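You operate a simulated robot arm through the tools that you are given. There is no shell and no other tool. Be economical: measure what you need, move in short steps, check, and stop when the job is done.

You are at the controls of a simulated robot arm. One attempt, no reset.

JOB
Scoop two loads of ice into the steel pail.
Fine: put the scoop back and shut the ice box.

The check looks at the end state, three seconds after you hand in, the way a careful person would. Anything else that was tipped, shoved, dropped, spilled or broken makes it a failure.

ROBOT AND FRAMES
A 6-joint arm with a two-finger parallel gripper on a trunk, on a base that drives. Base frame: it is fixed to the floor where the robot stands at the start and does not move with it; the origin is under the middle of the robot, x ahead of it, y to its left, z up. Readings come in m, degrees, newtons and seconds.
Its first joint turns from -166.0 to 166.0 degrees. Places, roughly: black pump [-1.2, 2, 1.4]; ice box lid [0.8, 0.1, 0.7]. Payload 3.91 kg.
The TCP is the grasp point between the finger pads, 0.03 m short of the fingertips. In the tool frame z runs along the fingers and y along their closing line. Largest opening 0.11 m; finger width 0.02, thickness 0.01; the body of the gripper, 0.048 by 0.112 m, starts 0.055 m behind the TCP.
Orientation is that of the tool frame in the base frame, as a unit quaternion [w, x, y, z]. With the fingers straight down and closing along the base's y, the tool's x points along the base's -x, its y along +y and its z along -z.

CONTROLS
- The arm moves only by the tool send_rows. Its argument "deltas" is a list of rows, each a list of 7 numbers: the opening, from 0 (shut) to 1 (fully open), then the shift along the tool's x, y, z in mm, then the turn, a rotation vector about the tool's x, y, z in degrees. In form: [[grip, dx, dy, dz, ax, ay, az], ...]. A call has 1 to 20 rows; each row shifts and turns the commanded pose from where the row before left it, along the tool's axes as they then stand. Rows are played at 5 a second. More than 0.05 m and 8.6 degrees between two rows, or a gripper value outside its range, and nothing of the call is played. A pose out of reach is approached as far as the arm can. The call stops where the force on the tool passes 90 N (or 10 N more than at its start, if that is more) or the arm is blocked; 0.2 s more then pass. The fingers move at their own pace (about 0.153 m/s each) and stop on an object; they squeeze with about 31 N. The grip force told is the motor's: it shows also when the fingers shut on nothing. Time passes only in rows, and 0.2 s behind the last, so rows that do not move let the fingers close. The reply holds the time, the measured pose of the TCP, the force on the tool along the base axes, the opening and the grip force, in the units named above and with some noise, with the torque about the TCP (base axes, N m) and any sound that the robot's microphone picked up.
- Cameras (640 x 400 px; columns grow to the right, rows downward): "scene" is now at [0.2155, 0.204, 1.378]; the picture's right is [-0.33, -0.95, 0.00], its down [-0.46, 0.16, -0.87] and it looks along [0.82, -0.28, -0.49] (base axes); focal length 233 px, centre (320, 200). "wrist" rides on the gripper at [0.072, 0.017, -0.103] in the tool frame; the picture's right is [-0.23, 0.97, 0.00], its down [-0.76, -0.18, -0.62] and it looks along [-0.61, -0.14, 0.78] (tool axes); focal length 222 px, centre (320, 200). There is no depth. A picture from a camera that has moved, and an enlarged one, comes with that camera's place and axes in the base frame and with its lens.
- snapshot(camera): a new picture of that camera. No time passes.
- base_move(legs): drives the robot by 1 to 6 legs, each [ahead, turn to the left] in m and degrees, along the robot's own axes; the way and the turn of a leg run together, so that a leg with both is an arc; at most 1.5 m and 180 degrees a leg. The arm and the cameras ride along, it lands a little off, and it stops where it bumps. It gives what a move gives.
- turn_head(pan, tilt): turns the head with the scene camera to pan (to the left, within 120 degrees either way) and tilt (down, from -29 to 69), counted from straight ahead of the robot. It gives what a move gives.
- inspect(camera, box): a new picture of the part [left, top, right, bottom] of that camera's present view, enlarged. No time passes.
- sign_off(): hands the job in; it is judged then, once.

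Work in short steps. Places have to be worked out from the pictures, the camera data and where the tool is seen: move nearer, look again, correct. Check each grasp and each placing, and mend what went wrong. You have 120 turns and 78 pictures in all, those below and enlarged ones among them. Open the gripper and draw the arm clear of the work before you hand the job in, unless the task says otherwise; then end with one line.

The tools are called after "Emit:" by a JSON object that holds its "api" and its "payload". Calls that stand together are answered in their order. send_rows: Moves the arm, as the interface text tells. Its arguments: {"type":"object","properties":{"deltas":{"type":"array"}},"required":["deltas"]} The other tools are called the same way: base_move (legs) drives the base; turn_head (pan, tilt) turns the head that bears the scene camera; snapshot (camera) takes a picture; inspect (camera, box) takes an enlarged picture of a part of a camera's view; sign_off () hands the job in.

At the start:

```text
time_s: 0.0
eef_pos: [0.6405, 0.0122, 1.3021]
tcp_rot: [0.001, 0.0, 1.0, 0.002]
contact_force: [-0.6, 0.1, 0.0]
ft_torque: [0.01, -0.02, 0.01]
grip_width: 0.1099
gripper_force: 0.0
robot x, y, heading: [0.0047, -0.0012, 0.2]
head pan, tilt: [-19.0, 29.4]
```

scene: 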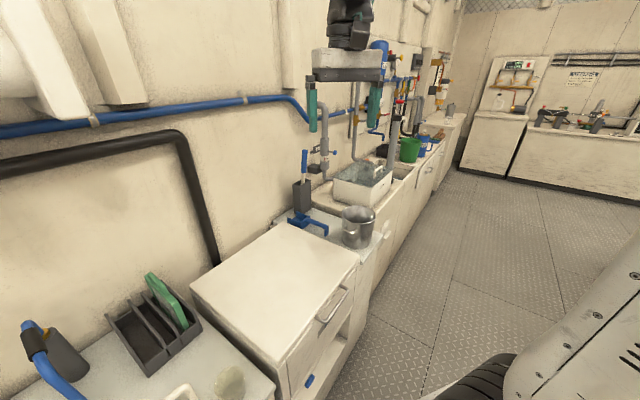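
wrist: 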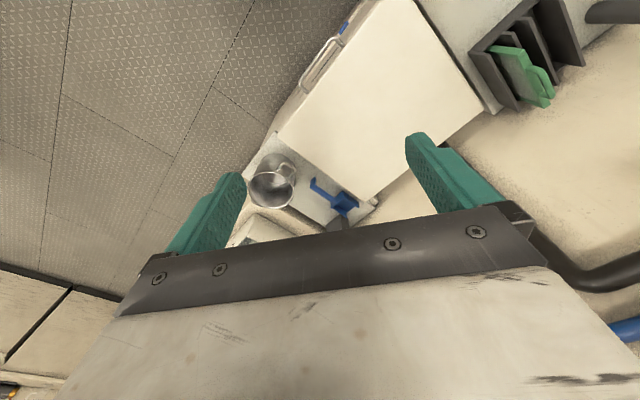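

The scene shows a white ice box with a handle, a steel pail beyond it, and a blue scoop-like thing near the pail. I look closer at these.

Emit:
{"api": "inspect", "payload": {"camera": "scene", "box": [180, 140, 420, 290]}}

Emit:
{"api": "inspect", "payload": {"camera": "scene", "box": [0, 240, 380, 400]}}

```text
2.67 times, centred on (300, 215) of scene
camera zoom: at [0.2155, 0.204, 1.378], right [-0.33, -0.95, 0.0], down [-0.46, 0.16, -0.87], along [0.82, -0.28, -0.49], focal length 622 px, centre (373, 160)
```

zoom: 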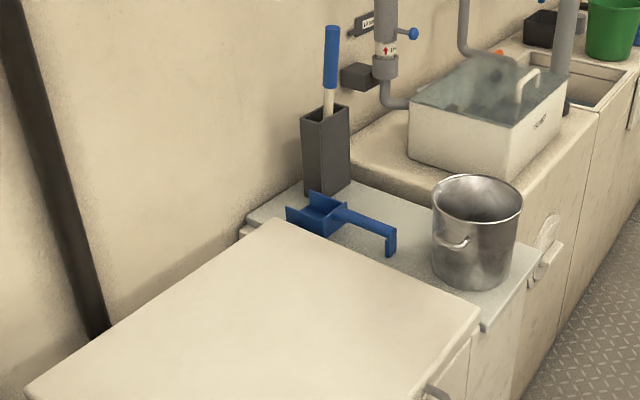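

```text
1.68 times, centred on (190, 320) of scene
camera zoom: at [0.2155, 0.204, 1.378], right [-0.33, -0.95, 0.0], down [-0.46, 0.16, -0.87], along [0.82, -0.28, -0.49], focal length 393 px, centre (539, -2)
```

zoom: 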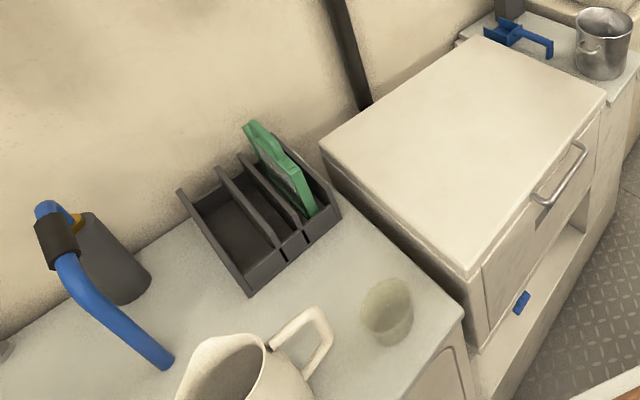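

The counter runs obliquely (about along (0.6,-0.8)). I look closer at the box's front handle and the scoop.

Emit:
{"api": "inspect", "payload": {"camera": "scene", "box": [265, 250, 395, 400]}}

Emit:
{"api": "inspect", "payload": {"camera": "scene", "box": [275, 175, 395, 250]}}

Emit:
{"api": "inspect", "payload": {"camera": "wrist", "box": [230, 0, 500, 230]}}

```text
2.67 times, centred on (330, 325) of scene
camera zoom: at [0.2155, 0.204, 1.378], right [-0.33, -0.95, 0.0], down [-0.46, 0.16, -0.87], along [0.82, -0.28, -0.49], focal length 622 px, centre (293, -133)
```

zoom: 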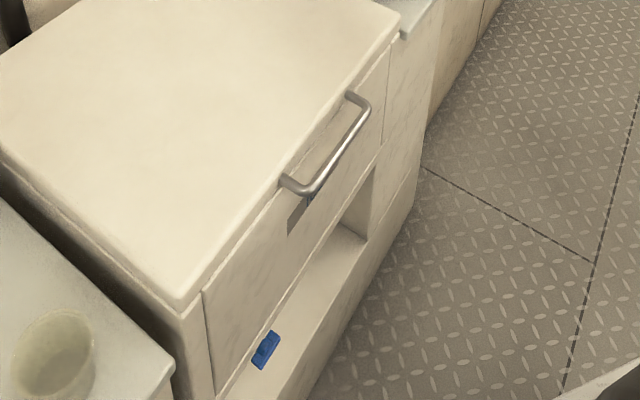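

```text
5.33 times, centred on (335, 212) of scene
camera zoom: at [0.2155, 0.204, 1.378], right [-0.33, -0.95, 0.0], down [-0.46, 0.16, -0.87], along [0.82, -0.28, -0.49], focal length 1244 px, centre (240, 133)
```

zoom: 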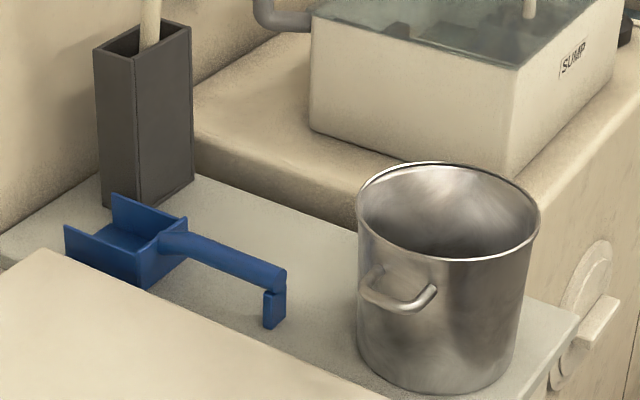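

```text
1.74 times, centred on (365, 115) of wrist
camera zoom: at [0.566, 0.0302, 1.405], right [0.23, 0.97, 0.0], down [0.76, -0.18, 0.62], along [0.61, -0.14, -0.78], focal length 386 px, centre (242, 348)
```

zoom: 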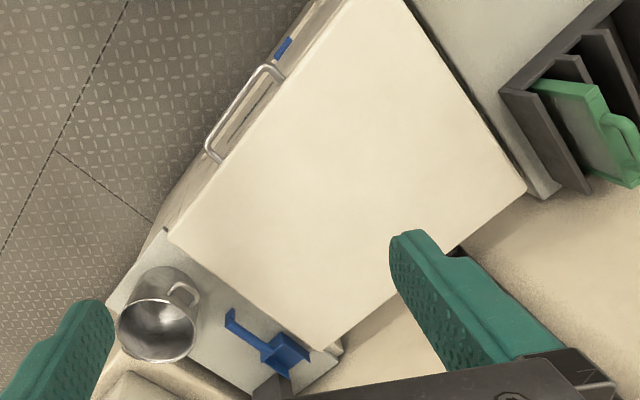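

The lid top is at z≈0.70; the box spans e∈[0.17,0.64] along the wall, n∈[0.55,0.99] out from me. The pail and scoop are just beyond it. I drive along the counter and turn to face the wall squarely.

Emit:
{"api": "base_move", "payload": {"legs": [[0, -62.5], [0.49, 0], [0, 99]]}}

Emit:
{"api": "turn_head", "payload": {"pan": 0, "tilt": 40}}

Emit:
{"api": "snapshot", "payload": {"camera": "scene"}}

Emit:
{"api": "snapshot", "payload": {"camera": "wrist"}}

```text
time_s: 9.8
eef_pos: [0.7154, -0.0155, 1.3025]
tcp_rot: [0.001, -0.326, 0.945, 0.002]
contact_force: [-0.4, 0.4, -1.1]
ft_torque: [0.02, 0.02, 0.02]
grip_width: 0.1098
gripper_force: 0.1
robot x, y, heading: [0.2233, -0.42, 38.0]
head pan, tilt: [-19.0, 29.4]
```

```text
time_s: 10.6
eef_pos: [0.7162, -0.0152, 1.3016]
tcp_rot: [0.001, -0.327, 0.945, 0.002]
contact_force: [0.1, 0.4, 0.4]
ft_torque: [-0.01, -0.02, -0.01]
grip_width: 0.1098
gripper_force: 0.0
robot x, y, heading: [0.2237, -0.4173, 38.1]
head pan, tilt: [0.0, 40.0]
```

```text
70 pictures are left
camera scene: at [0.2444, -0.1034, 1.3617], right [0.62, -0.79, 0.0], down [-0.51, -0.4, -0.77], along [0.6, 0.47, -0.64], focal length 233 px, centre (320, 200)
```

scene: 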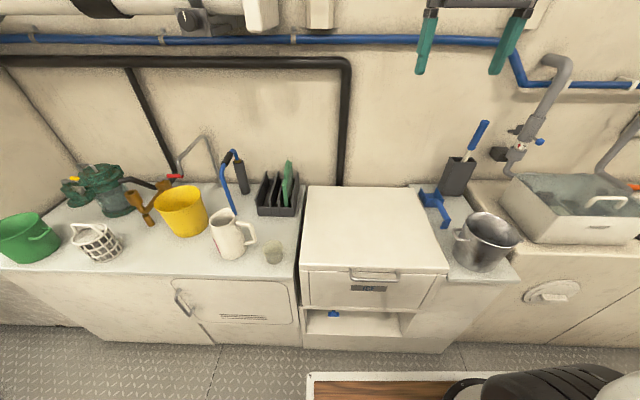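

```text
69 pictures are left
camera wrist: at [0.6476, -0.0456, 1.405], right [-0.42, 0.91, 0.0], down [0.71, 0.33, 0.62], along [0.56, 0.27, -0.78], focal length 222 px, centre (320, 200)
```

wrist: 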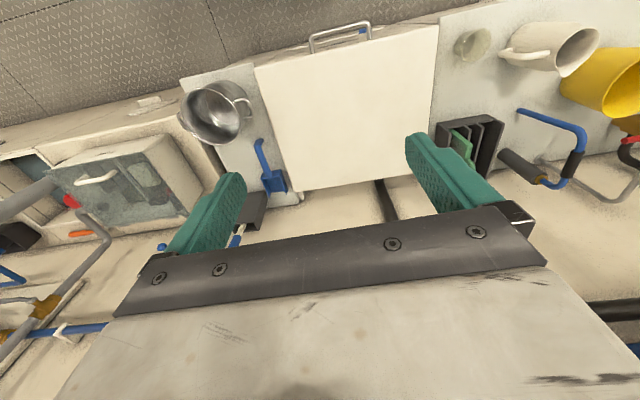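

Now I face the box. I zoom into the front handle and the scoop/pail area.

Emit:
{"api": "inspect", "payload": {"camera": "scene", "box": [290, 230, 450, 330]}}

Emit:
{"api": "inspect", "payload": {"camera": "scene", "box": [390, 180, 540, 280]}}

Emit:
{"api": "inspect", "payload": {"camera": "wrist", "box": [170, 10, 450, 215]}}

```text
4.00 times, centred on (370, 280) of scene
camera zoom: at [0.2444, -0.1034, 1.3617], right [0.62, -0.79, 0.0], down [-0.51, -0.4, -0.77], along [0.6, 0.47, -0.64], focal length 933 px, centre (120, -120)
```

zoom: 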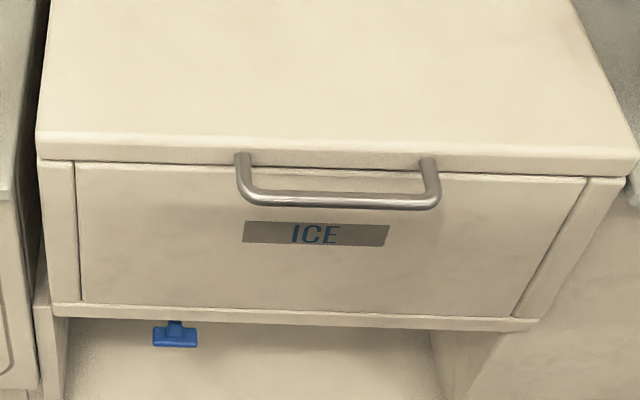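

```text
4.00 times, centred on (465, 230) of scene
camera zoom: at [0.2444, -0.1034, 1.3617], right [0.62, -0.79, 0.0], down [-0.51, -0.4, -0.77], along [0.6, 0.47, -0.64], focal length 933 px, centre (-260, 80)
```

zoom: 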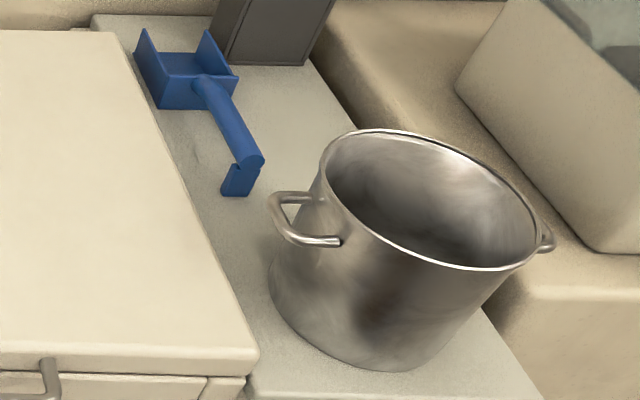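

```text
1.95 times, centred on (310, 112) of wrist
camera zoom: at [0.6476, -0.0456, 1.405], right [-0.42, 0.91, 0.0], down [0.71, 0.33, 0.62], along [0.56, 0.27, -0.78], focal length 433 px, centre (340, 371)
```

zoom: 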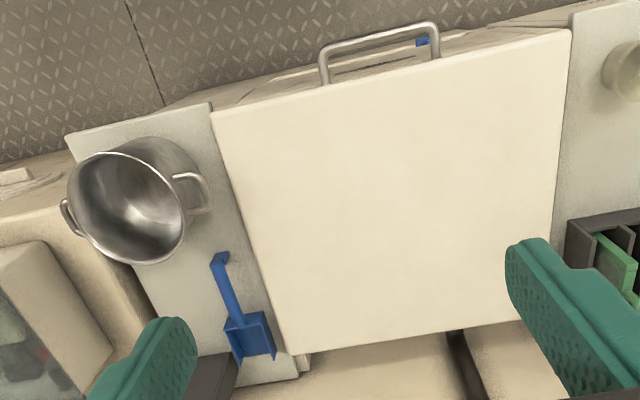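

The lid top is at about z=0.745, the handle bar at about n=0.585 ahead of the robot axis, r=-0.07, z≈0.73. The scoop handle and the pail are to the right. I rotate the tool so the fingers close across the bar, and tilt it 30° forward, still high up.

Emit:
{"api": "send_rows", "payload": {"deltas": [[0.35, 0, 0, 0, 0, 0, 8.36], [0.35, 0, 0, 0, 0, 0, 8.36], [0.35, 0, 0, 0, 0, 0, 8.36], [0.35, 0, 0, 0, 0, 0, 8.36], [0.35, 0, 0, 0, 0, 0, 8.36], [0.35, 0, 0, 0, 0, 0, 8.36], [0.35, 0, 0, 0, 0, 0, 8.36], [0.35, 0, 0, 0, 0, 0, 8.36], [0.35, 0, 0, 0, 0, 0, 8.36], [0.35, 0, 0, 0, 0, 0, 8.36], [0.35, 0, 0, 0, 0, 0, 8.36], [0.35, 0, 0, 0, -7.5, 0, 0], [0.35, 0, 0, 0, -7.5, 0, 0], [0.35, 0, 0, 0, -7.5, 0, 0], [0.35, 0, 0, 0, -7.5, 0, 0]]}}

Emit:
{"api": "snapshot", "payload": {"camera": "wrist"}}

```text
time_s: 13.8
eef_pos: [0.7156, -0.0151, 1.3021]
tcp_rot: [0.116, 0.437, 0.861, 0.233]
contact_force: [0.1, 0.8, -0.3]
ft_torque: [0.0, 0.0, 0.0]
grip_width: 0.0386
gripper_force: 0.0
robot x, y, heading: [0.2212, -0.4179, 37.9]
head pan, tilt: [0.0, 40.0]
```

```text
65 pictures are left
camera wrist: at [0.6427, 0.0223, 1.3998], right [0.81, 0.31, 0.49], down [0.07, -0.89, 0.45], along [0.58, -0.33, -0.75], focal length 222 px, centre (320, 200)
```

wrist: 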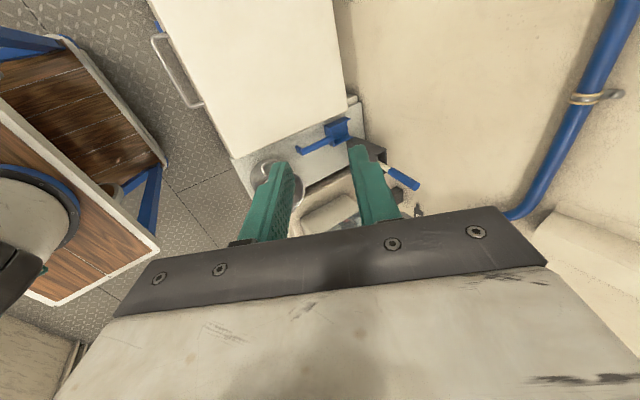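

The wrist view puts the bar centre near (0.65, 0.006). I descend toward a pre-grip point behind and above it.

Emit:
{"api": "send_rows", "payload": {"deltas": [[0.35, 4.75, -26.7, 30.8, 0, 0, 0], [0.35, 4.75, -26.7, 30.8, 0, 0, 0], [0.35, 4.75, -26.7, 30.8, 0, 0, 0], [0.35, 4.75, -26.7, 30.8, 0, 0, 0], [0.35, 4.75, -26.7, 30.8, 0, 0, 0], [0.35, 4.75, -26.7, 30.8, 0, 0, 0], [0.35, 4.75, -26.7, 30.8, 0, 0, 0], [0.35, 4.75, -26.7, 30.8, 0, 0, 0], [0.35, 4.75, -26.7, 30.8, 0, 0, 0], [0.35, 4.75, -26.7, 30.8, 0, 0, 0], [0.35, 4.75, -26.7, 30.8, 0, 0, 0]]}}

Emit:
{"api": "snapshot", "payload": {"camera": "wrist"}}

Emit:
{"api": "inspect", "payload": {"camera": "scene", "box": [290, 180, 450, 300]}}

```text
time_s: 16.2
eef_pos: [0.6569, 0.0339, 0.9395]
tcp_rot: [0.114, 0.437, 0.862, 0.23]
contact_force: [0.1, -0.5, 0.2]
ft_torque: [0.01, 0.0, 0.02]
grip_width: 0.0387
gripper_force: 0.1
out of reach, approached as far as the arm can: row 7, 8, 9, 10, 11
robot x, y, heading: [0.2218, -0.4174, 38.3]
head pan, tilt: [0.0, 40.0]
```

```text
64 pictures are left
camera wrist: at [0.5848, 0.0714, 1.0368], right [0.82, 0.32, 0.48], down [0.08, -0.89, 0.45], along [0.57, -0.33, -0.75], focal length 222 px, centre (320, 200)
```

wrist: 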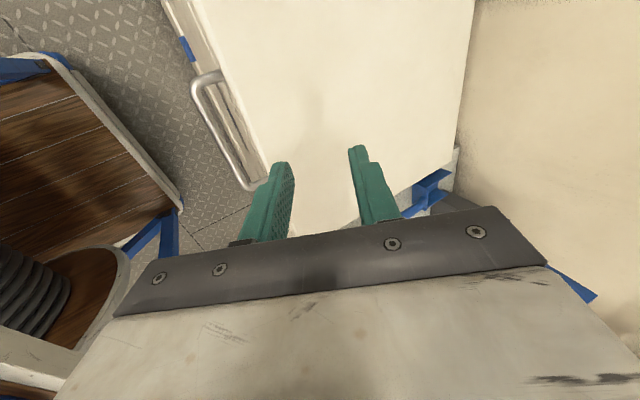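

```text
3.33 times, centred on (370, 240) of scene
camera zoom: at [0.2443, -0.1033, 1.3617], right [0.62, -0.79, 0.0], down [-0.51, -0.4, -0.77], along [0.6, 0.47, -0.64], focal length 778 px, centre (153, 67)
```

zoom: 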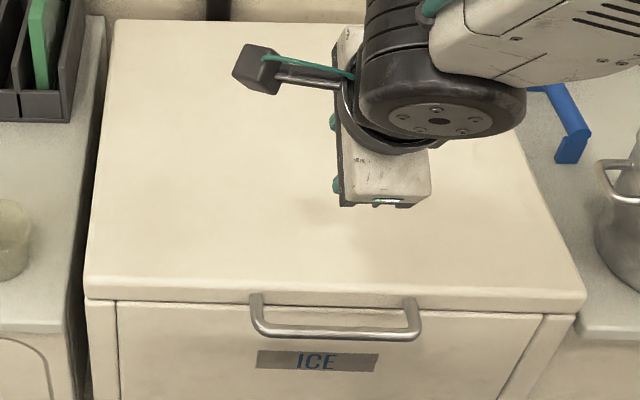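

The tilted tool cannot reach this close; with the tool vertical it can. I set it vertical again here, above the lid, and check the pose.

Emit:
{"api": "send_rows", "payload": {"deltas": [[0.35, 0, 0, 0, 7.5, 0, 0], [0.35, 0, 0, 0, 7.5, 0, 0], [0.35, 0, 0, 0, 7.5, 0, 0], [0.35, 0, 0, 0, 7.5, 0, 0]]}}

```text
time_s: 17.2
eef_pos: [0.6576, 0.0333, 0.9396]
tcp_rot: [-0.001, 0.453, 0.892, 0.001]
contact_force: [0.8, -0.4, 0.2]
ft_torque: [-0.02, 0.04, 0.01]
grip_width: 0.0386
gripper_force: 0.0
robot x, y, heading: [0.2233, -0.421, 38.3]
head pan, tilt: [0.0, 40.0]
```

Tool is vertical with y along heading 36°. I move above the bar to z≈0.80 and look.

Emit:
{"api": "send_rows", "payload": {"deltas": [[0.35, -3.3, -9.5, 30, 0, 0, 0], [0.35, -3.3, -9.5, 30, 0, 0, 0], [0.35, -3.3, -9.5, 40, 0, 0, 0], [0.35, -3.3, 0, 40, 0, 0, 0]]}}

Emit:
{"api": "snapshot", "payload": {"camera": "wrist"}}

Emit:
{"api": "inspect", "payload": {"camera": "scene", "box": [310, 200, 430, 300]}}

```text
time_s: 18.2
eef_pos: [0.6429, 0.0079, 0.7995]
tcp_rot: [-0.001, 0.452, 0.892, 0.003]
contact_force: [0.0, -1.4, 0.5]
ft_torque: [-0.01, 0.0, -0.01]
grip_width: 0.0383
gripper_force: 0.0
robot x, y, heading: [0.2201, -0.4243, 38.2]
head pan, tilt: [0.0, 40.0]
```

```text
62 pictures are left
camera wrist: at [0.613, 0.0765, 0.9031], right [0.92, 0.39, 0.0], down [0.31, -0.72, 0.62], along [0.24, -0.57, -0.78], focal length 222 px, centre (320, 200)
```

wrist: 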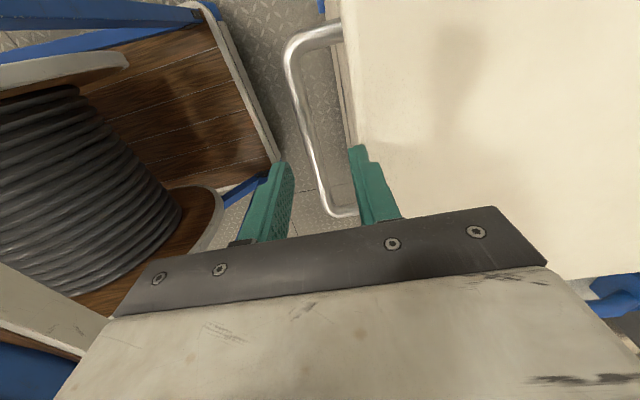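

```text
4.00 times, centred on (370, 250) of scene
camera zoom: at [0.2441, -0.1036, 1.3618], right [0.62, -0.79, 0.0], down [-0.51, -0.4, -0.77], along [0.6, 0.47, -0.64], focal length 933 px, centre (120, 0)
```

zoom: 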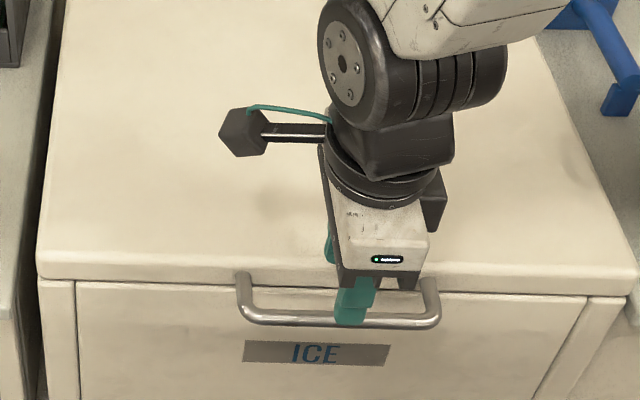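

The bar lies about 9 mm nearer to me than the TCP; I shift by that, lower so the bar is between the fingers, then look.

Emit:
{"api": "send_rows", "payload": {"deltas": [[0.35, 0, -9, 0, 0, 0, 0], [0.35, 0, 0, 20, 0, 0, 0], [0.35, 0, 0, 18, 0, 0, 0], [0.35, 0, 0, 18, 0, 0, 0]]}}

Emit:
{"api": "inspect", "payload": {"camera": "wrist", "box": [200, 0, 460, 240]}}

Emit:
{"api": "inspect", "payload": {"camera": "scene", "box": [340, 240, 420, 300]}}

```text
time_s: 19.2
eef_pos: [0.6344, 0.0019, 0.7435]
tcp_rot: [-0.002, 0.453, 0.892, 0.002]
contact_force: [0.1, -0.5, 0.6]
ft_torque: [0.03, -0.01, 0.0]
grip_width: 0.0384
gripper_force: 0.0
robot x, y, heading: [0.2218, -0.4185, 38.0]
head pan, tilt: [0.0, 40.0]
```

```text
1.67 times, centred on (330, 120) of wrist
camera zoom: at [0.6039, 0.0719, 0.8468], right [0.92, 0.39, 0.0], down [0.31, -0.72, 0.62], along [0.24, -0.57, -0.78], focal length 370 px, centre (303, 333)
```

zoom: 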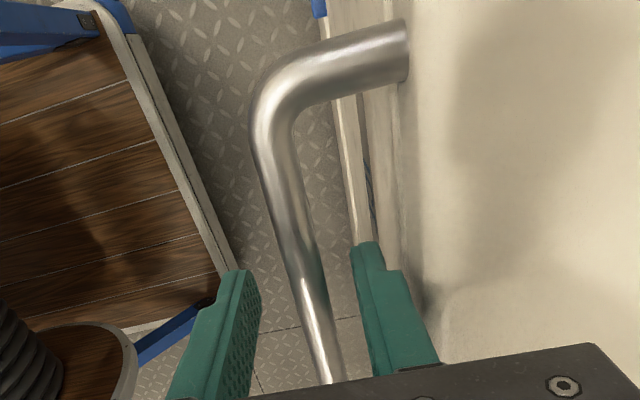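

```text
6.67 times, centred on (380, 270) of scene
camera zoom: at [0.2442, -0.1035, 1.3617], right [0.62, -0.79, 0.0], down [-0.51, -0.4, -0.77], along [0.6, 0.47, -0.64], focal length 1556 px, centre (-80, -267)
```

zoom: 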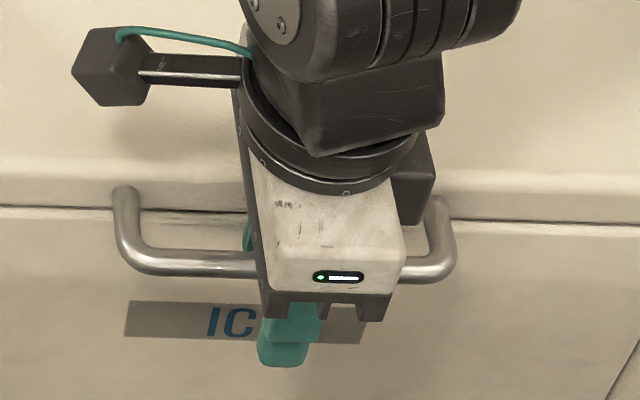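

The bar is between the fingers, clear of the lid. I close the gripper.

Emit:
{"api": "send_rows", "payload": {"deltas": [[0, 0, 0, 3, 0, 0, 0], [0, 0, 0, 0, 0, 0, 0], [0, 0, 0, 0, 0, 0, 0]]}}

Emit:
{"api": "inspect", "payload": {"camera": "wrist", "box": [200, 0, 460, 240]}}

```text
time_s: 20.0
eef_pos: [0.6367, 0.0052, 0.7421]
tcp_rot: [0.0, 0.454, 0.891, 0.005]
contact_force: [29.2, 21.3, 37.8]
ft_torque: [0.13, -0.11, -0.07]
grip_width: 0.012
gripper_force: 44.6
robot x, y, heading: [0.22, -0.4196, 37.8]
head pan, tilt: [0.0, 40.0]
```

```text
1.67 times, centred on (330, 120) of wrist
camera zoom: at [0.6062, 0.0738, 0.845], right [0.92, 0.39, 0.01], down [0.3, -0.73, 0.62], along [0.25, -0.57, -0.79], focal length 370 px, centre (303, 333)
```

zoom: 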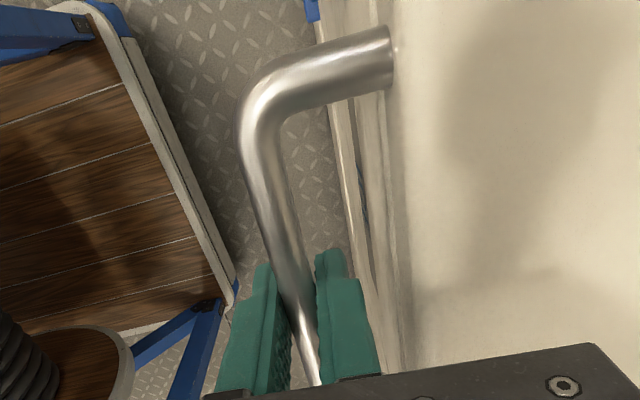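

Gripped the 12 mm bar. I relieve the small side load and lift the first few degrees along an arc about the rear hinge to see how it behaves.

Emit:
{"api": "send_rows", "payload": {"deltas": [[0, 0, 3, -3, 0, 0, 0], [0, 0, 0.3, -15, 0, 0, 0], [0, 0, 0.8, -15, 0, 0, 0], [0, 0, 1.4, -15, 0, 0, 0]]}}

Emit:
{"api": "snapshot", "payload": {"camera": "scene"}}

```text
time_s: 21.0
eef_pos: [0.6395, 0.0082, 0.7891]
tcp_rot: [0.0, 0.453, 0.892, 0.003]
contact_force: [18.7, 32.6, -7.6]
ft_torque: [0.63, 0.37, -0.04]
grip_width: 0.0117
gripper_force: 44.9
robot x, y, heading: [0.2181, -0.4217, 38.2]
head pan, tilt: [0.0, 40.0]
```

```text
57 pictures are left
camera scene: at [0.245, -0.1021, 1.3614], right [0.62, -0.79, 0.0], down [-0.51, -0.4, -0.77], along [0.6, 0.47, -0.64], focal length 233 px, centre (320, 200)
```

scene: 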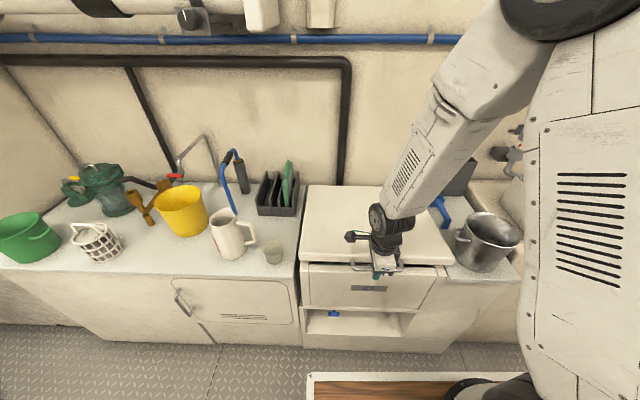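

The lid lifts. I keep following the arc, adding a bit of backward travel to cut the side load.

Emit:
{"api": "send_rows", "payload": {"deltas": [[0, 0, 4, 0, 0, 0, 0], [0, 0, 4.7, -30, 0, 0, 0], [0, 0, 6.9, -30, 0, 0, 0], [0, 0, 9, -29.5, 0, 0, 0]]}}

```text
time_s: 22.0
eef_pos: [0.6585, 0.0191, 0.8782]
tcp_rot: [-0.001, 0.453, 0.892, 0.0]
contact_force: [1.0, 22.2, -7.0]
ft_torque: [0.59, 0.49, -0.08]
grip_width: 0.012
gripper_force: 45.6
robot x, y, heading: [0.2224, -0.4181, 38.4]
head pan, tilt: [0.0, 40.0]
```

The fitted circle has R≈0.45 and hinge height ≈0.725; the lid is at about 20°. I continue to about 40°.

Emit:
{"api": "send_rows", "payload": {"deltas": [[0, 0, 16, -36.3, 0, 0, 0], [0, 0, 18.6, -34.8, 0, 0, 0], [0, 0, 21.6, -33.1, 0, 0, 0], [0, 0, 24.4, -31.1, 0, 0, 0]]}}

```text
time_s: 23.0
eef_pos: [0.7259, 0.0642, 1.0149]
tcp_rot: [0.0, 0.453, 0.892, 0.002]
contact_force: [-23.2, 11.4, 10.7]
ft_torque: [0.75, 0.45, -0.12]
grip_width: 0.0116
gripper_force: 44.8
robot x, y, heading: [0.2214, -0.4197, 38.3]
head pan, tilt: [0.0, 40.0]
```

The lid is at about 40° with light loads. I continue to 60°, gradually tilting the tool.

Emit:
{"api": "send_rows", "payload": {"deltas": [[0, 0, 26.5, -28.9, -6, 0, 0], [0, 0, 31.5, -23.3, -6, 0, 0], [0, 0, 35.4, -16.9, -6, 0, 0], [0, 0, 38, -9.8, -6, 0, 0]]}}

```text
time_s: 24.0
eef_pos: [0.824, 0.1358, 1.1143]
tcp_rot: [0.094, 0.444, 0.871, 0.186]
contact_force: [19.5, -20.3, -6.7]
ft_torque: [-0.59, -0.26, -0.19]
grip_width: 0.0118
gripper_force: 45.1
robot x, y, heading: [0.2166, -0.4223, 37.9]
head pan, tilt: [0.0, 40.0]
```

On track (60°). Continue to 80°.

Emit:
{"api": "send_rows", "payload": {"deltas": [[0, 0, 39.2, -2.4, -5, 0, 0], [0, 0, 39, 4.5, -5, 0, 0], [0, 0, 37.6, 11.1, -5, 0, 0], [0, 0, 35.1, 17.5, -5, 0, 0]]}}

Emit:
{"api": "snapshot", "payload": {"camera": "scene"}}

```text
time_s: 25.0
eef_pos: [0.941, 0.2249, 1.1674]
tcp_rot: [0.167, 0.42, 0.827, 0.335]
contact_force: [10.7, -11.0, -14.6]
ft_torque: [0.06, 0.17, 0.37]
grip_width: 0.0114
gripper_force: 45.1
robot x, y, heading: [0.221, -0.4166, 38.0]
head pan, tilt: [0.0, 40.0]
```

```text
56 pictures are left
camera scene: at [0.245, -0.1033, 1.3617], right [0.62, -0.79, 0.0], down [-0.51, -0.4, -0.77], along [0.6, 0.47, -0.64], focal length 233 px, centre (320, 200)
```

scene: 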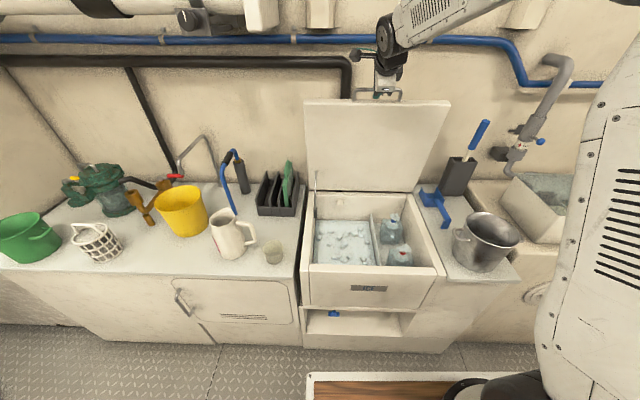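

The lid is up at ~80°, revealing ice on the left and bottles on the right. I push on in half-steps to 90°+ to find where it stays.

Emit:
{"api": "send_rows", "payload": {"deltas": [[0, 0, 16, 11.5, 0, 0, 0], [0, 0, 15.5, 12, 0, 0, 0], [0, 0, 15, 13, 0, 0, 0], [0, 0, 14.5, 13, 0, 0, 0]]}}

```text
time_s: 25.6
eef_pos: [0.9568, 0.2369, 1.1695]
tcp_rot: [0.166, 0.422, 0.829, 0.327]
contact_force: [-30.0, -26.8, 10.5]
ft_torque: [-0.2, 0.07, -0.15]
grip_width: 0.0113
gripper_force: 45.3
robot x, y, heading: [0.2184, -0.4194, 38.2]
head pan, tilt: [0.0, 40.0]
stopped in row 2: the force on the tool passed its limit at 125 N (the readings are from after the stop); the commanded pose is now the measured one
```

A stop is reached at ~83°. I open the fingers slightly, staying around the bar, to see if the lid stays up on its own.

Emit:
{"api": "send_rows", "payload": {"deltas": [[0, 0, -2, 0, 0, 0, 0], [0.15, 0, 0, 0, 0, 0, 0], [0.3, 0, 0, 0, 0, 0, 0], [0.3, 0, 0, 0, 0, 0, 0], [0.3, 0, 0, 0, 0, 0, 0]]}}

Emit:
{"api": "inspect", "payload": {"camera": "scene", "box": [290, 60, 470, 200]}}

Emit:
{"api": "snapshot", "payload": {"camera": "wrist"}}

```text
time_s: 26.8
eef_pos: [0.9575, 0.2372, 1.1666]
tcp_rot: [0.167, 0.421, 0.829, 0.327]
contact_force: [-0.6, -1.3, 25.9]
ft_torque: [0.04, -0.1, 0.0]
grip_width: 0.0242
gripper_force: 0.1
robot x, y, heading: [0.22, -0.4191, 38.5]
head pan, tilt: [0.0, 40.0]
```

```text
2.86 times, centred on (380, 130) of scene
camera zoom: at [0.2427, -0.1043, 1.3619], right [0.62, -0.79, 0.0], down [-0.51, -0.4, -0.77], along [0.6, 0.47, -0.64], focal length 667 px, centre (149, 400)
```

zoom: 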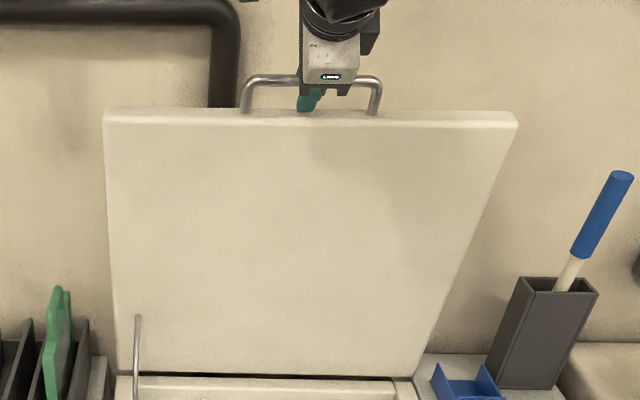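

```text
54 pictures are left
camera wrist: at [0.8659, 0.2623, 1.2534], right [0.71, 0.24, 0.67], down [0.0, -0.94, 0.33], along [0.71, -0.24, -0.67], focal length 222 px, centre (320, 200)
```

wrist: 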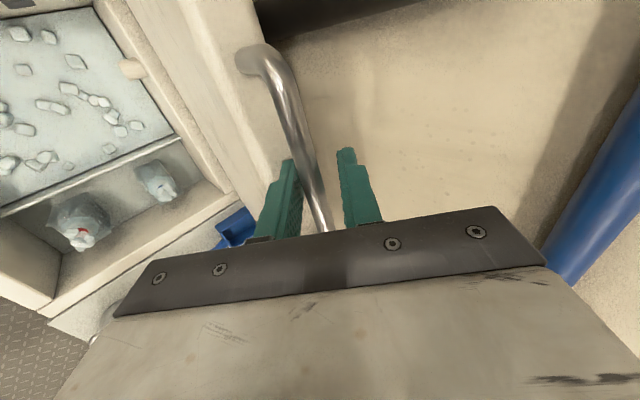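

A finger seems to touch the lid edge (26 N up). I back the tool 8 mm along its axis and watch whether the lid holds; I also look at the rod on the left.

Emit:
{"api": "send_rows", "payload": {"deltas": [[0.35, 0, 0, -8, 0, 0, 0], [0.4, 0, 0, 0, 0, 0, 0], [0.4, 0, 0, 0, 0, 0, 0], [0.4, 0, 0, 0, 0, 0, 0], [0.4, 0, 0, 0, 0, 0, 0]]}}

Emit:
{"api": "inspect", "payload": {"camera": "scene", "box": [290, 150, 450, 290]}}

Emit:
{"api": "inspect", "payload": {"camera": "wrist", "box": [200, 20, 440, 240]}}

```text
time_s: 28.0
eef_pos: [0.9527, 0.234, 1.1707]
tcp_rot: [0.166, 0.422, 0.829, 0.327]
contact_force: [-0.1, -0.4, 14.6]
ft_torque: [0.0, 0.02, -0.03]
grip_width: 0.0392
gripper_force: 0.0
robot x, y, heading: [0.2192, -0.4219, 37.9]
head pan, tilt: [0.0, 40.0]
```

```text
2.86 times, centred on (370, 220) of scene
camera zoom: at [0.2431, -0.1039, 1.3618], right [0.62, -0.79, 0.0], down [-0.51, -0.4, -0.77], along [0.6, 0.47, -0.64], focal length 667 px, centre (177, 143)
```

zoom: 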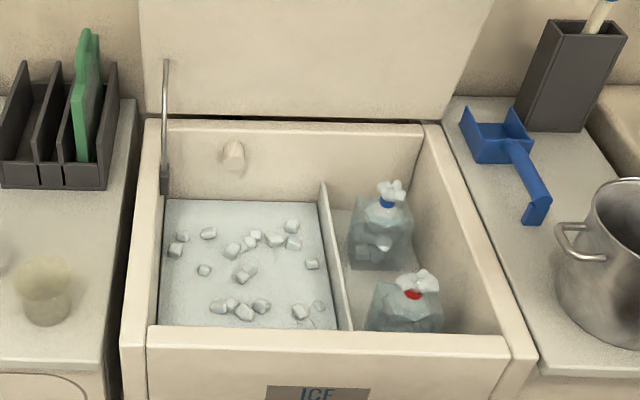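

```text
1.82 times, centred on (320, 130) of wrist
camera zoom: at [0.8621, 0.2597, 1.2576], right [0.71, 0.24, 0.66], down [0.0, -0.94, 0.34], along [0.7, -0.24, -0.67], focal length 404 px, centre (320, 327)
```

zoom: 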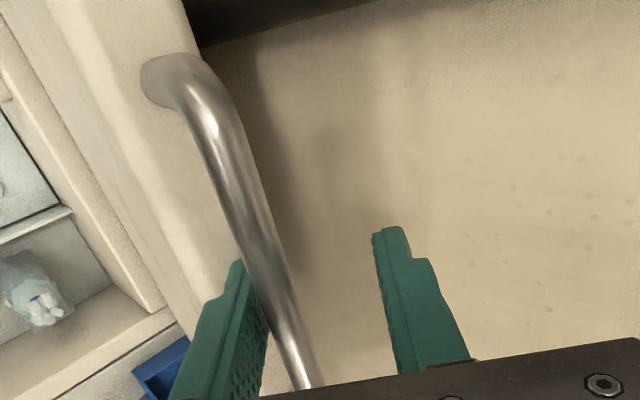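

The lid seems up; a residual vertical touch remains. I withdraw fully along the tool axis in small steps, then check that the lid stays.

Emit:
{"api": "send_rows", "payload": {"deltas": [[0.45, 0, 0, -8, 0, 0, 0], [0.5, 0, 0, -10, 0, 0, 0], [0.5, 0, 0, -10, 0, 0, 0], [0.5, 0, 0, 0, 0, 0, 0]]}}

Emit:
{"api": "inspect", "payload": {"camera": "wrist", "box": [200, 20, 440, 240]}}

```text
time_s: 29.0
eef_pos: [0.9383, 0.2237, 1.1911]
tcp_rot: [0.165, 0.422, 0.83, 0.326]
contact_force: [0.0, -0.3, -0.4]
ft_torque: [0.02, 0.0, 0.03]
grip_width: 0.0549
gripper_force: 0.1
robot x, y, heading: [0.2157, -0.4189, 38.1]
head pan, tilt: [0.0, 40.0]
```

```text
1.82 times, centred on (320, 130) of wrist
camera zoom: at [0.847, 0.2483, 1.278], right [0.71, 0.24, 0.66], down [0.0, -0.94, 0.34], along [0.7, -0.24, -0.67], focal length 404 px, centre (320, 327)
```

zoom: 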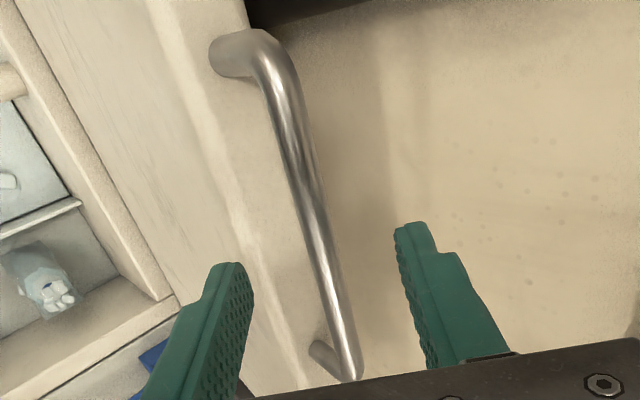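

The lid stays up with the gripper free of it. I withdraw, turn the tool −90° about its axis (fingers then close left-right), and carry it to a view point above the scoop handle.

Emit:
{"api": "send_rows", "payload": {"deltas": [[0.7, 0, 0, -40, 0, 0, 0], [0.7, 0, 0, -40, 0, 0, 0], [0.7, 0, 0, 0, 0, 0, -8.2], [0.7, 0, 0, 0, 0, 0, -8.2], [0.7, 0, 0, 0, 0, 0, -8.2], [0.7, 0, 0, 0, 0, 0, -8.2], [0.7, 0, 0, 0, 0, 0, -8.2], [0.7, 0, 0, 0, 0, 0, -8.2], [0.7, 0, 0, 0, 0, 0, -8.2], [0.7, 0, 0, 0, 0, 0, -8.2], [0.7, 0, 0, 0, 0, 0, -8.2], [0.7, 0, 0, 0, 0, 0, -8.2], [0.7, 0, 0, 0, 0, 0, -8]]}}

Emit:
{"api": "send_rows", "payload": {"deltas": [[0.6, 25, -31.7, 10.6, 0, 0, 0], [0.6, 25, -31.7, 10.6, 0, 0, 0], [0.6, 25, -31.7, 10.6, 0, 0, 0], [0.6, 25, -31.7, 10.6, 0, 0, 0], [0.6, 25, -31.7, 10.6, 0, 0, 0], [0.6, 25, -31.7, 10.6, 0, 0, 0], [0.6, 25, -31.7, 10.6, 0, 0, 0], [0.6, 25, -31.7, 10.6, 0, 0, 0], [0.6, 25, -31.7, 10.6, 0, 0, 0], [0.6, 25, -31.7, 10.6, 0, 0, 0]]}}

Emit:
{"api": "snapshot", "payload": {"camera": "wrist"}}

Emit:
{"api": "snapshot", "payload": {"camera": "scene"}}

```text
time_s: 31.8
eef_pos: [0.8933, 0.1908, 1.2506]
tcp_rot: [0.348, -0.289, 0.885, 0.113]
contact_force: [-0.2, 0.9, -0.3]
ft_torque: [0.04, -0.01, 0.0]
grip_width: 0.0771
gripper_force: 0.0
robot x, y, heading: [0.2161, -0.423, 38.5]
head pan, tilt: [0.0, 40.0]
```

```text
time_s: 34.0
eef_pos: [0.9901, -0.13, 1.0025]
tcp_rot: [0.347, -0.288, 0.885, 0.114]
contact_force: [-0.5, 1.3, -0.5]
ft_torque: [0.0, 0.0, 0.02]
grip_width: 0.066
gripper_force: 0.0
robot x, y, heading: [0.2191, -0.4193, 38.1]
head pan, tilt: [0.0, 40.0]
```

```text
50 pictures are left
camera wrist: at [0.8795, -0.1876, 1.027], right [-0.44, 0.89, 0.16], down [0.21, -0.07, 0.97], along [0.87, 0.46, -0.16], focal length 222 px, centre (320, 200)
```

wrist: 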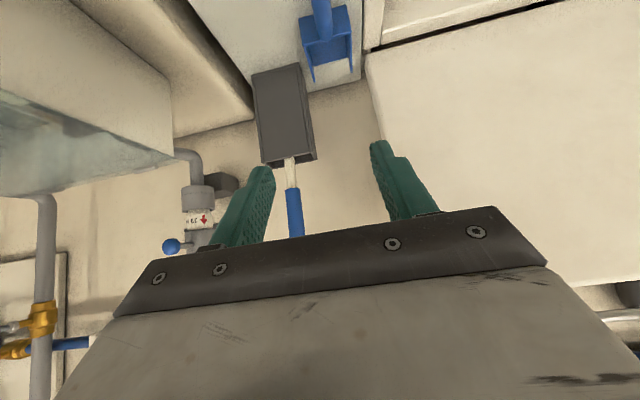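

```text
49 pictures are left
camera scene: at [0.2432, -0.1035, 1.3617], right [0.62, -0.79, 0.0], down [-0.51, -0.4, -0.77], along [0.6, 0.47, -0.64], focal length 233 px, centre (320, 200)
```

scene: 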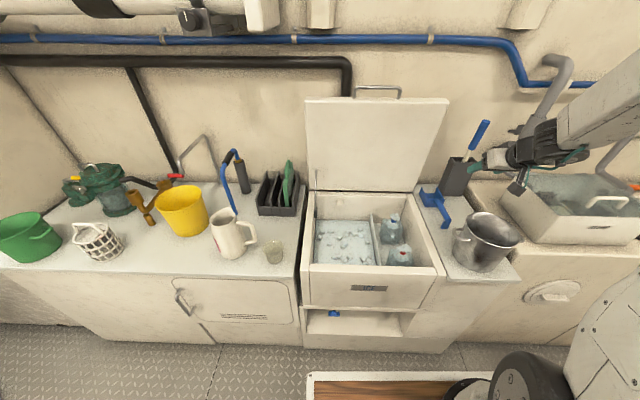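

The scoop is at the top edge of the (inverted) wrist view; the lid remains open. I move back a bit to see the whole scoop.

Emit:
{"api": "send_rows", "payload": {"deltas": [[0.6, 45, 0, -20, 0, 0, 0], [0.6, 46, 0, -19, 0, 0, 0], [0.6, 46, 0, -19, 0, 0, 0]]}}

Emit:
{"api": "snapshot", "payload": {"camera": "wrist"}}

Emit:
{"api": "inspect", "payload": {"camera": "scene", "box": [400, 170, 530, 280]}}

```text
time_s: 34.8
eef_pos: [0.8762, -0.2123, 0.9528]
tcp_rot: [0.348, -0.288, 0.885, 0.113]
contact_force: [0.6, 0.2, 0.4]
ft_torque: [0.0, -0.02, 0.03]
grip_width: 0.066
gripper_force: 0.1
robot x, y, heading: [0.2189, -0.419, 38.4]
head pan, tilt: [0.0, 40.0]
```

```text
48 pictures are left
camera wrist: at [0.7659, -0.27, 0.9776], right [-0.44, 0.88, 0.15], down [0.21, -0.06, 0.97], along [0.87, 0.46, -0.16], focal length 222 px, centre (320, 200)
```

wrist: 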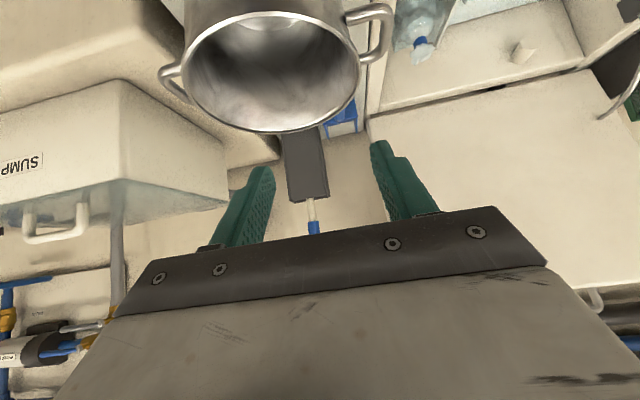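

```text
3.64 times, centred on (465, 225) of scene
camera zoom: at [0.2437, -0.1034, 1.3617], right [0.62, -0.79, 0.0], down [-0.51, -0.4, -0.77], along [0.6, 0.47, -0.64], focal length 848 px, centre (-207, 109)
```

zoom: 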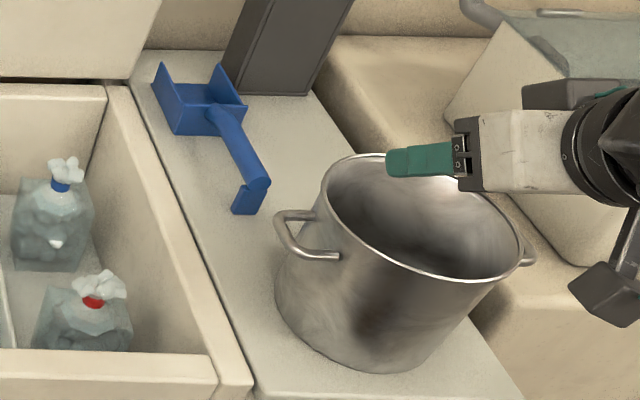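

The scene camera agrees well with the known finger position: the pail rim is near (0.935,-0.216), z≈0.845. The pail would block a tilted approach to the scoop, so I set the tool vertical and go above the handle.

Emit:
{"api": "send_rows", "payload": {"deltas": [[0.6, 0, 0, -10, 0, 7.15, 0], [0.6, 0, 0, 0, 0, 7.15, 0], [0.6, 0, 0, 0, 0, 7.15, 0], [0.6, 0, 0, 0, 0, 7.15, 0], [0.6, 0, 0, 0, 0, 7.15, 0], [0.6, 0, 0, 0, 0, 7.15, 0], [0.6, -43.3, 0, 0, 0, 0, 0], [0.6, -43.3, 0, 0, 0, 0, 0], [0.6, -43.3, 0, 5, 0, 0, 0], [0.6, -43.3, 0, 15, 0, 0, 0], [0.6, -43.3, 0, 20, 0, 0, 0], [0.6, -43.3, 0, 20, 0, 0, 0]]}}

Emit:
{"api": "snapshot", "payload": {"camera": "wrist"}}

Emit:
{"api": "inspect", "payload": {"camera": "scene", "box": [400, 140, 500, 240]}}

```text
time_s: 37.4
eef_pos: [1.082, -0.0644, 0.9013]
tcp_rot: [0.001, -0.31, 0.951, 0.0]
contact_force: [-0.6, 1.1, 0.8]
ft_torque: [0.0, -0.01, 0.06]
grip_width: 0.066
gripper_force: 0.1
robot x, y, heading: [0.2239, -0.4201, 37.9]
head pan, tilt: [0.0, 40.0]
```

```text
46 pictures are left
camera wrist: at [1.0117, -0.0913, 1.0026], right [-0.39, 0.92, 0.0], down [0.72, 0.3, 0.62], along [0.57, 0.24, -0.78], focal length 222 px, centre (320, 200)
```

wrist: 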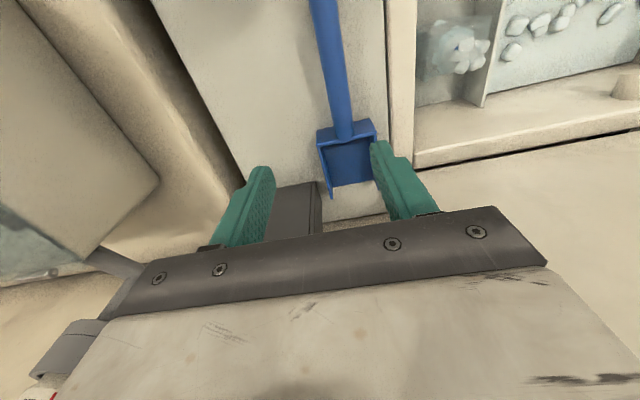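

```text
4.00 times, centred on (450, 190) of scene
camera zoom: at [0.2431, -0.1039, 1.3618], right [0.62, -0.79, 0.0], down [-0.51, -0.4, -0.77], along [0.6, 0.47, -0.64], focal length 933 px, centre (-200, 240)
```

zoom: 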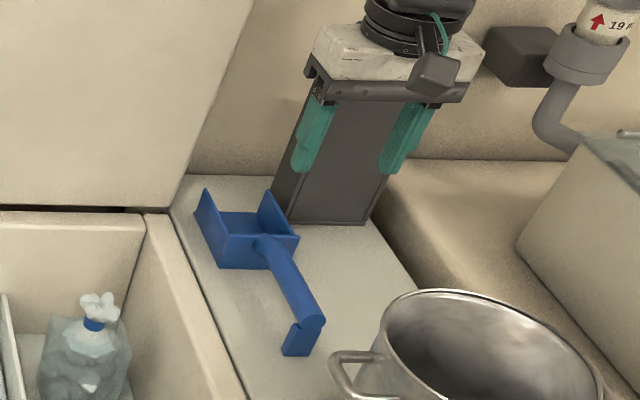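

The handle axis passes near (1.086,-0.031)→(1.0,-0.09), with its top at about z=0.75. I align over its middle and come down to z≈0.82 to recheck.

Emit:
{"api": "send_rows", "payload": {"deltas": [[0.6, 8.7, 12.7, 0, 0, 0, 0], [0.6, 8.7, 12.7, 0, 0, 0, 0], [0.6, 0, 0, 40, 0, 0, 0], [0.6, 0, 0, 40, 0, 0, 0]]}}

Emit:
{"api": "snapshot", "payload": {"camera": "wrist"}}

Emit:
{"api": "inspect", "payload": {"camera": "scene", "box": [400, 150, 500, 250]}}

```text
time_s: 38.4
eef_pos: [1.054, -0.0541, 0.8176]
tcp_rot: [0.001, -0.31, 0.951, 0.001]
contact_force: [0.2, -0.5, -0.3]
ft_torque: [0.02, 0.02, 0.01]
grip_width: 0.0659
gripper_force: 0.1
robot x, y, heading: [0.2218, -0.4204, 38.3]
head pan, tilt: [0.0, 40.0]
```

```text
44 pictures are left
camera wrist: at [0.9836, -0.0813, 0.9209], right [-0.39, 0.92, 0.0], down [0.72, 0.31, 0.62], along [0.57, 0.24, -0.78], focal length 222 px, centre (320, 200)
```

wrist: 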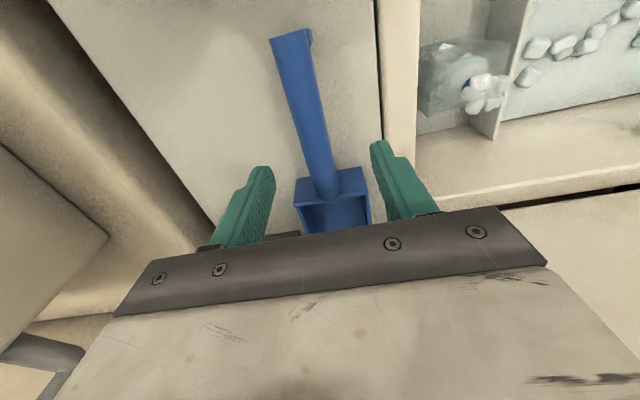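

```text
4.00 times, centred on (450, 200) of scene
camera zoom: at [0.2433, -0.1037, 1.3617], right [0.62, -0.79, 0.0], down [-0.51, -0.4, -0.77], along [0.6, 0.47, -0.64], focal length 933 px, centre (-200, 200)
```

zoom: 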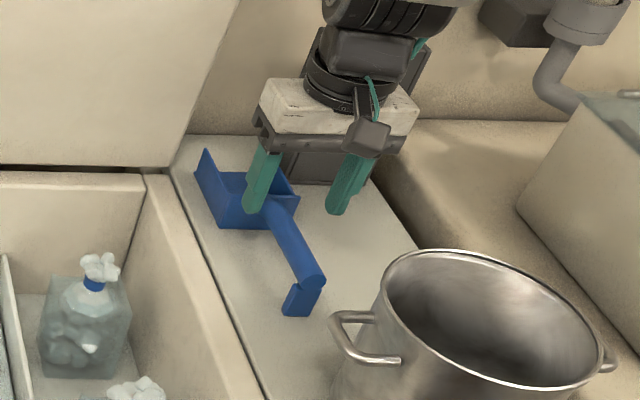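

The handle is centred within 3 mm under the TCP. I lower around it to z≈0.757 and close.

Emit:
{"api": "send_rows", "payload": {"deltas": [[0.6, 0, -3, 20, 0, 0, 2], [0.6, 0, 0, 20, 0, 0, 0], [0.6, 0, 0, 12, 0, 0, 0], [0.6, 0, 0, 8, 0, 0, 0]]}}

Emit:
{"api": "inspect", "payload": {"camera": "scene", "box": [400, 160, 480, 240]}}

Emit:
{"api": "snapshot", "payload": {"camera": "wrist"}}

```text
time_s: 39.4
eef_pos: [1.0553, -0.0562, 0.758]
tcp_rot: [0.0, -0.293, 0.956, 0.0]
contact_force: [0.3, -0.9, 0.1]
ft_torque: [-0.03, 0.02, -0.01]
grip_width: 0.0661
gripper_force: 0.0
robot x, y, heading: [0.2173, -0.4198, 38.4]
head pan, tilt: [0.0, 40.0]
```

```text
5.00 times, centred on (440, 200) of scene
camera zoom: at [0.2436, -0.1036, 1.3617], right [0.62, -0.79, 0.0], down [-0.51, -0.4, -0.77], along [0.6, 0.47, -0.64], focal length 1167 px, centre (-280, 200)
```

zoom: 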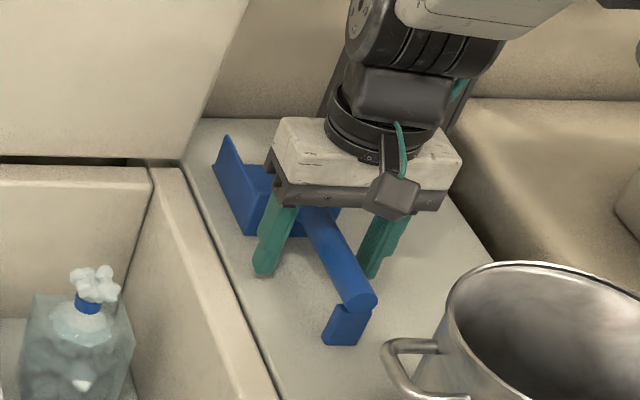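

```text
41 pictures are left
camera wrist: at [0.984, -0.0813, 0.8605], right [-0.36, 0.93, 0.0], down [0.73, 0.28, 0.62], along [0.58, 0.22, -0.78], focal length 222 px, centre (320, 200)
```

wrist: 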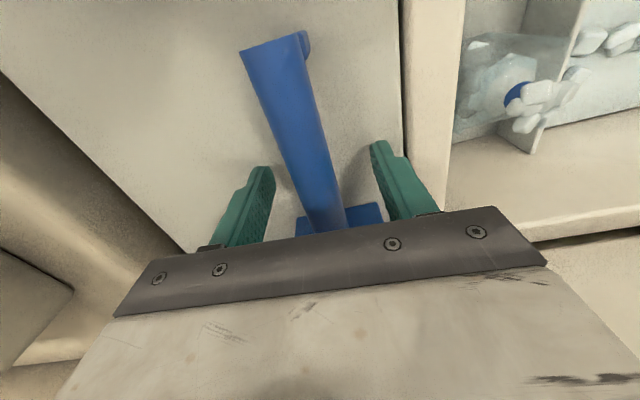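

Fingers straddle the handle symmetrically. I close the gripper.

Emit:
{"api": "send_rows", "payload": {"deltas": [[0.3, 0, 0, 3, 0, 0, 0], [0, 0, 0, 0, 0, 0, 0], [0, 0, 0, 0, 0, 0, 0], [0, 0, 0, 0, 0, 0, 0]]}}

Emit:
{"api": "send_rows", "payload": {"deltas": [[0, 0, 0, -15, 0, 0, 0], [0, 0, 0, -25, 0, 0, 0], [0, 0, 0, -40, 0, 0, 0]]}}

Emit:
{"api": "inspect", "payload": {"camera": "scene", "box": [380, 120, 500, 240]}}

Emit:
{"api": "snapshot", "payload": {"camera": "wrist"}}

```text
time_s: 40.4
eef_pos: [1.0542, -0.0549, 0.7554]
tcp_rot: [0.0, -0.293, 0.956, 0.0]
contact_force: [0.7, 1.0, 0.6]
ft_torque: [0.06, -0.14, 0.07]
grip_width: 0.0205
gripper_force: 31.2
robot x, y, heading: [0.2204, -0.4173, 38.2]
head pan, tilt: [0.0, 40.0]
```

```text
time_s: 41.2
eef_pos: [1.0544, -0.0538, 0.8343]
tcp_rot: [-0.001, -0.293, 0.956, 0.0]
contact_force: [0.3, 0.5, -1.1]
ft_torque: [0.0, 0.02, 0.0]
grip_width: 0.0211
gripper_force: 30.9
robot x, y, heading: [0.2182, -0.4196, 37.9]
head pan, tilt: [0.0, 40.0]
```

```text
3.33 times, centred on (440, 180) of scene
camera zoom: at [0.2439, -0.1035, 1.3617], right [0.62, -0.79, 0.0], down [-0.51, -0.4, -0.77], along [0.6, 0.47, -0.64], focal length 778 px, centre (-80, 267)
```

zoom: 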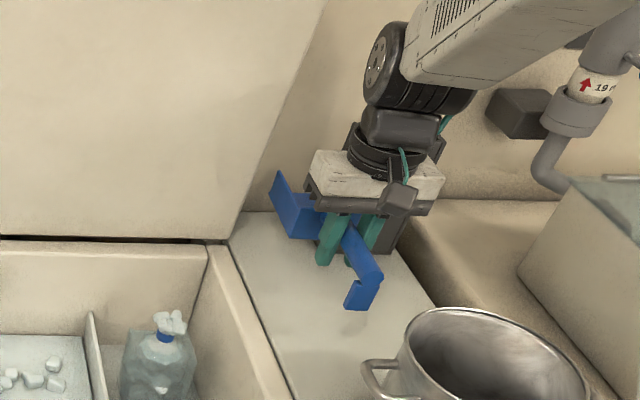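

```text
39 pictures are left
camera wrist: at [0.9844, -0.0799, 0.9376], right [-0.36, 0.93, 0.0], down [0.73, 0.28, 0.62], along [0.58, 0.22, -0.78], focal length 222 px, centre (320, 200)
```

wrist: 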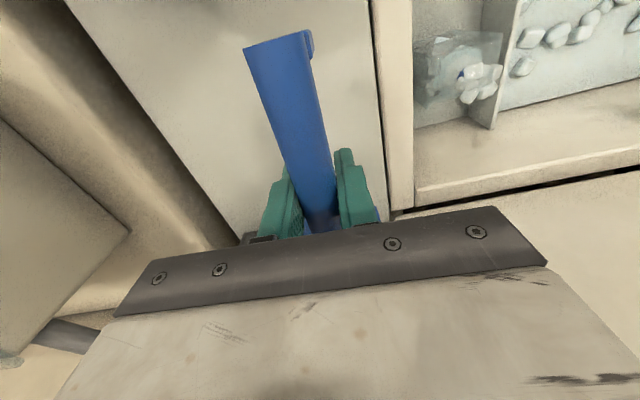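

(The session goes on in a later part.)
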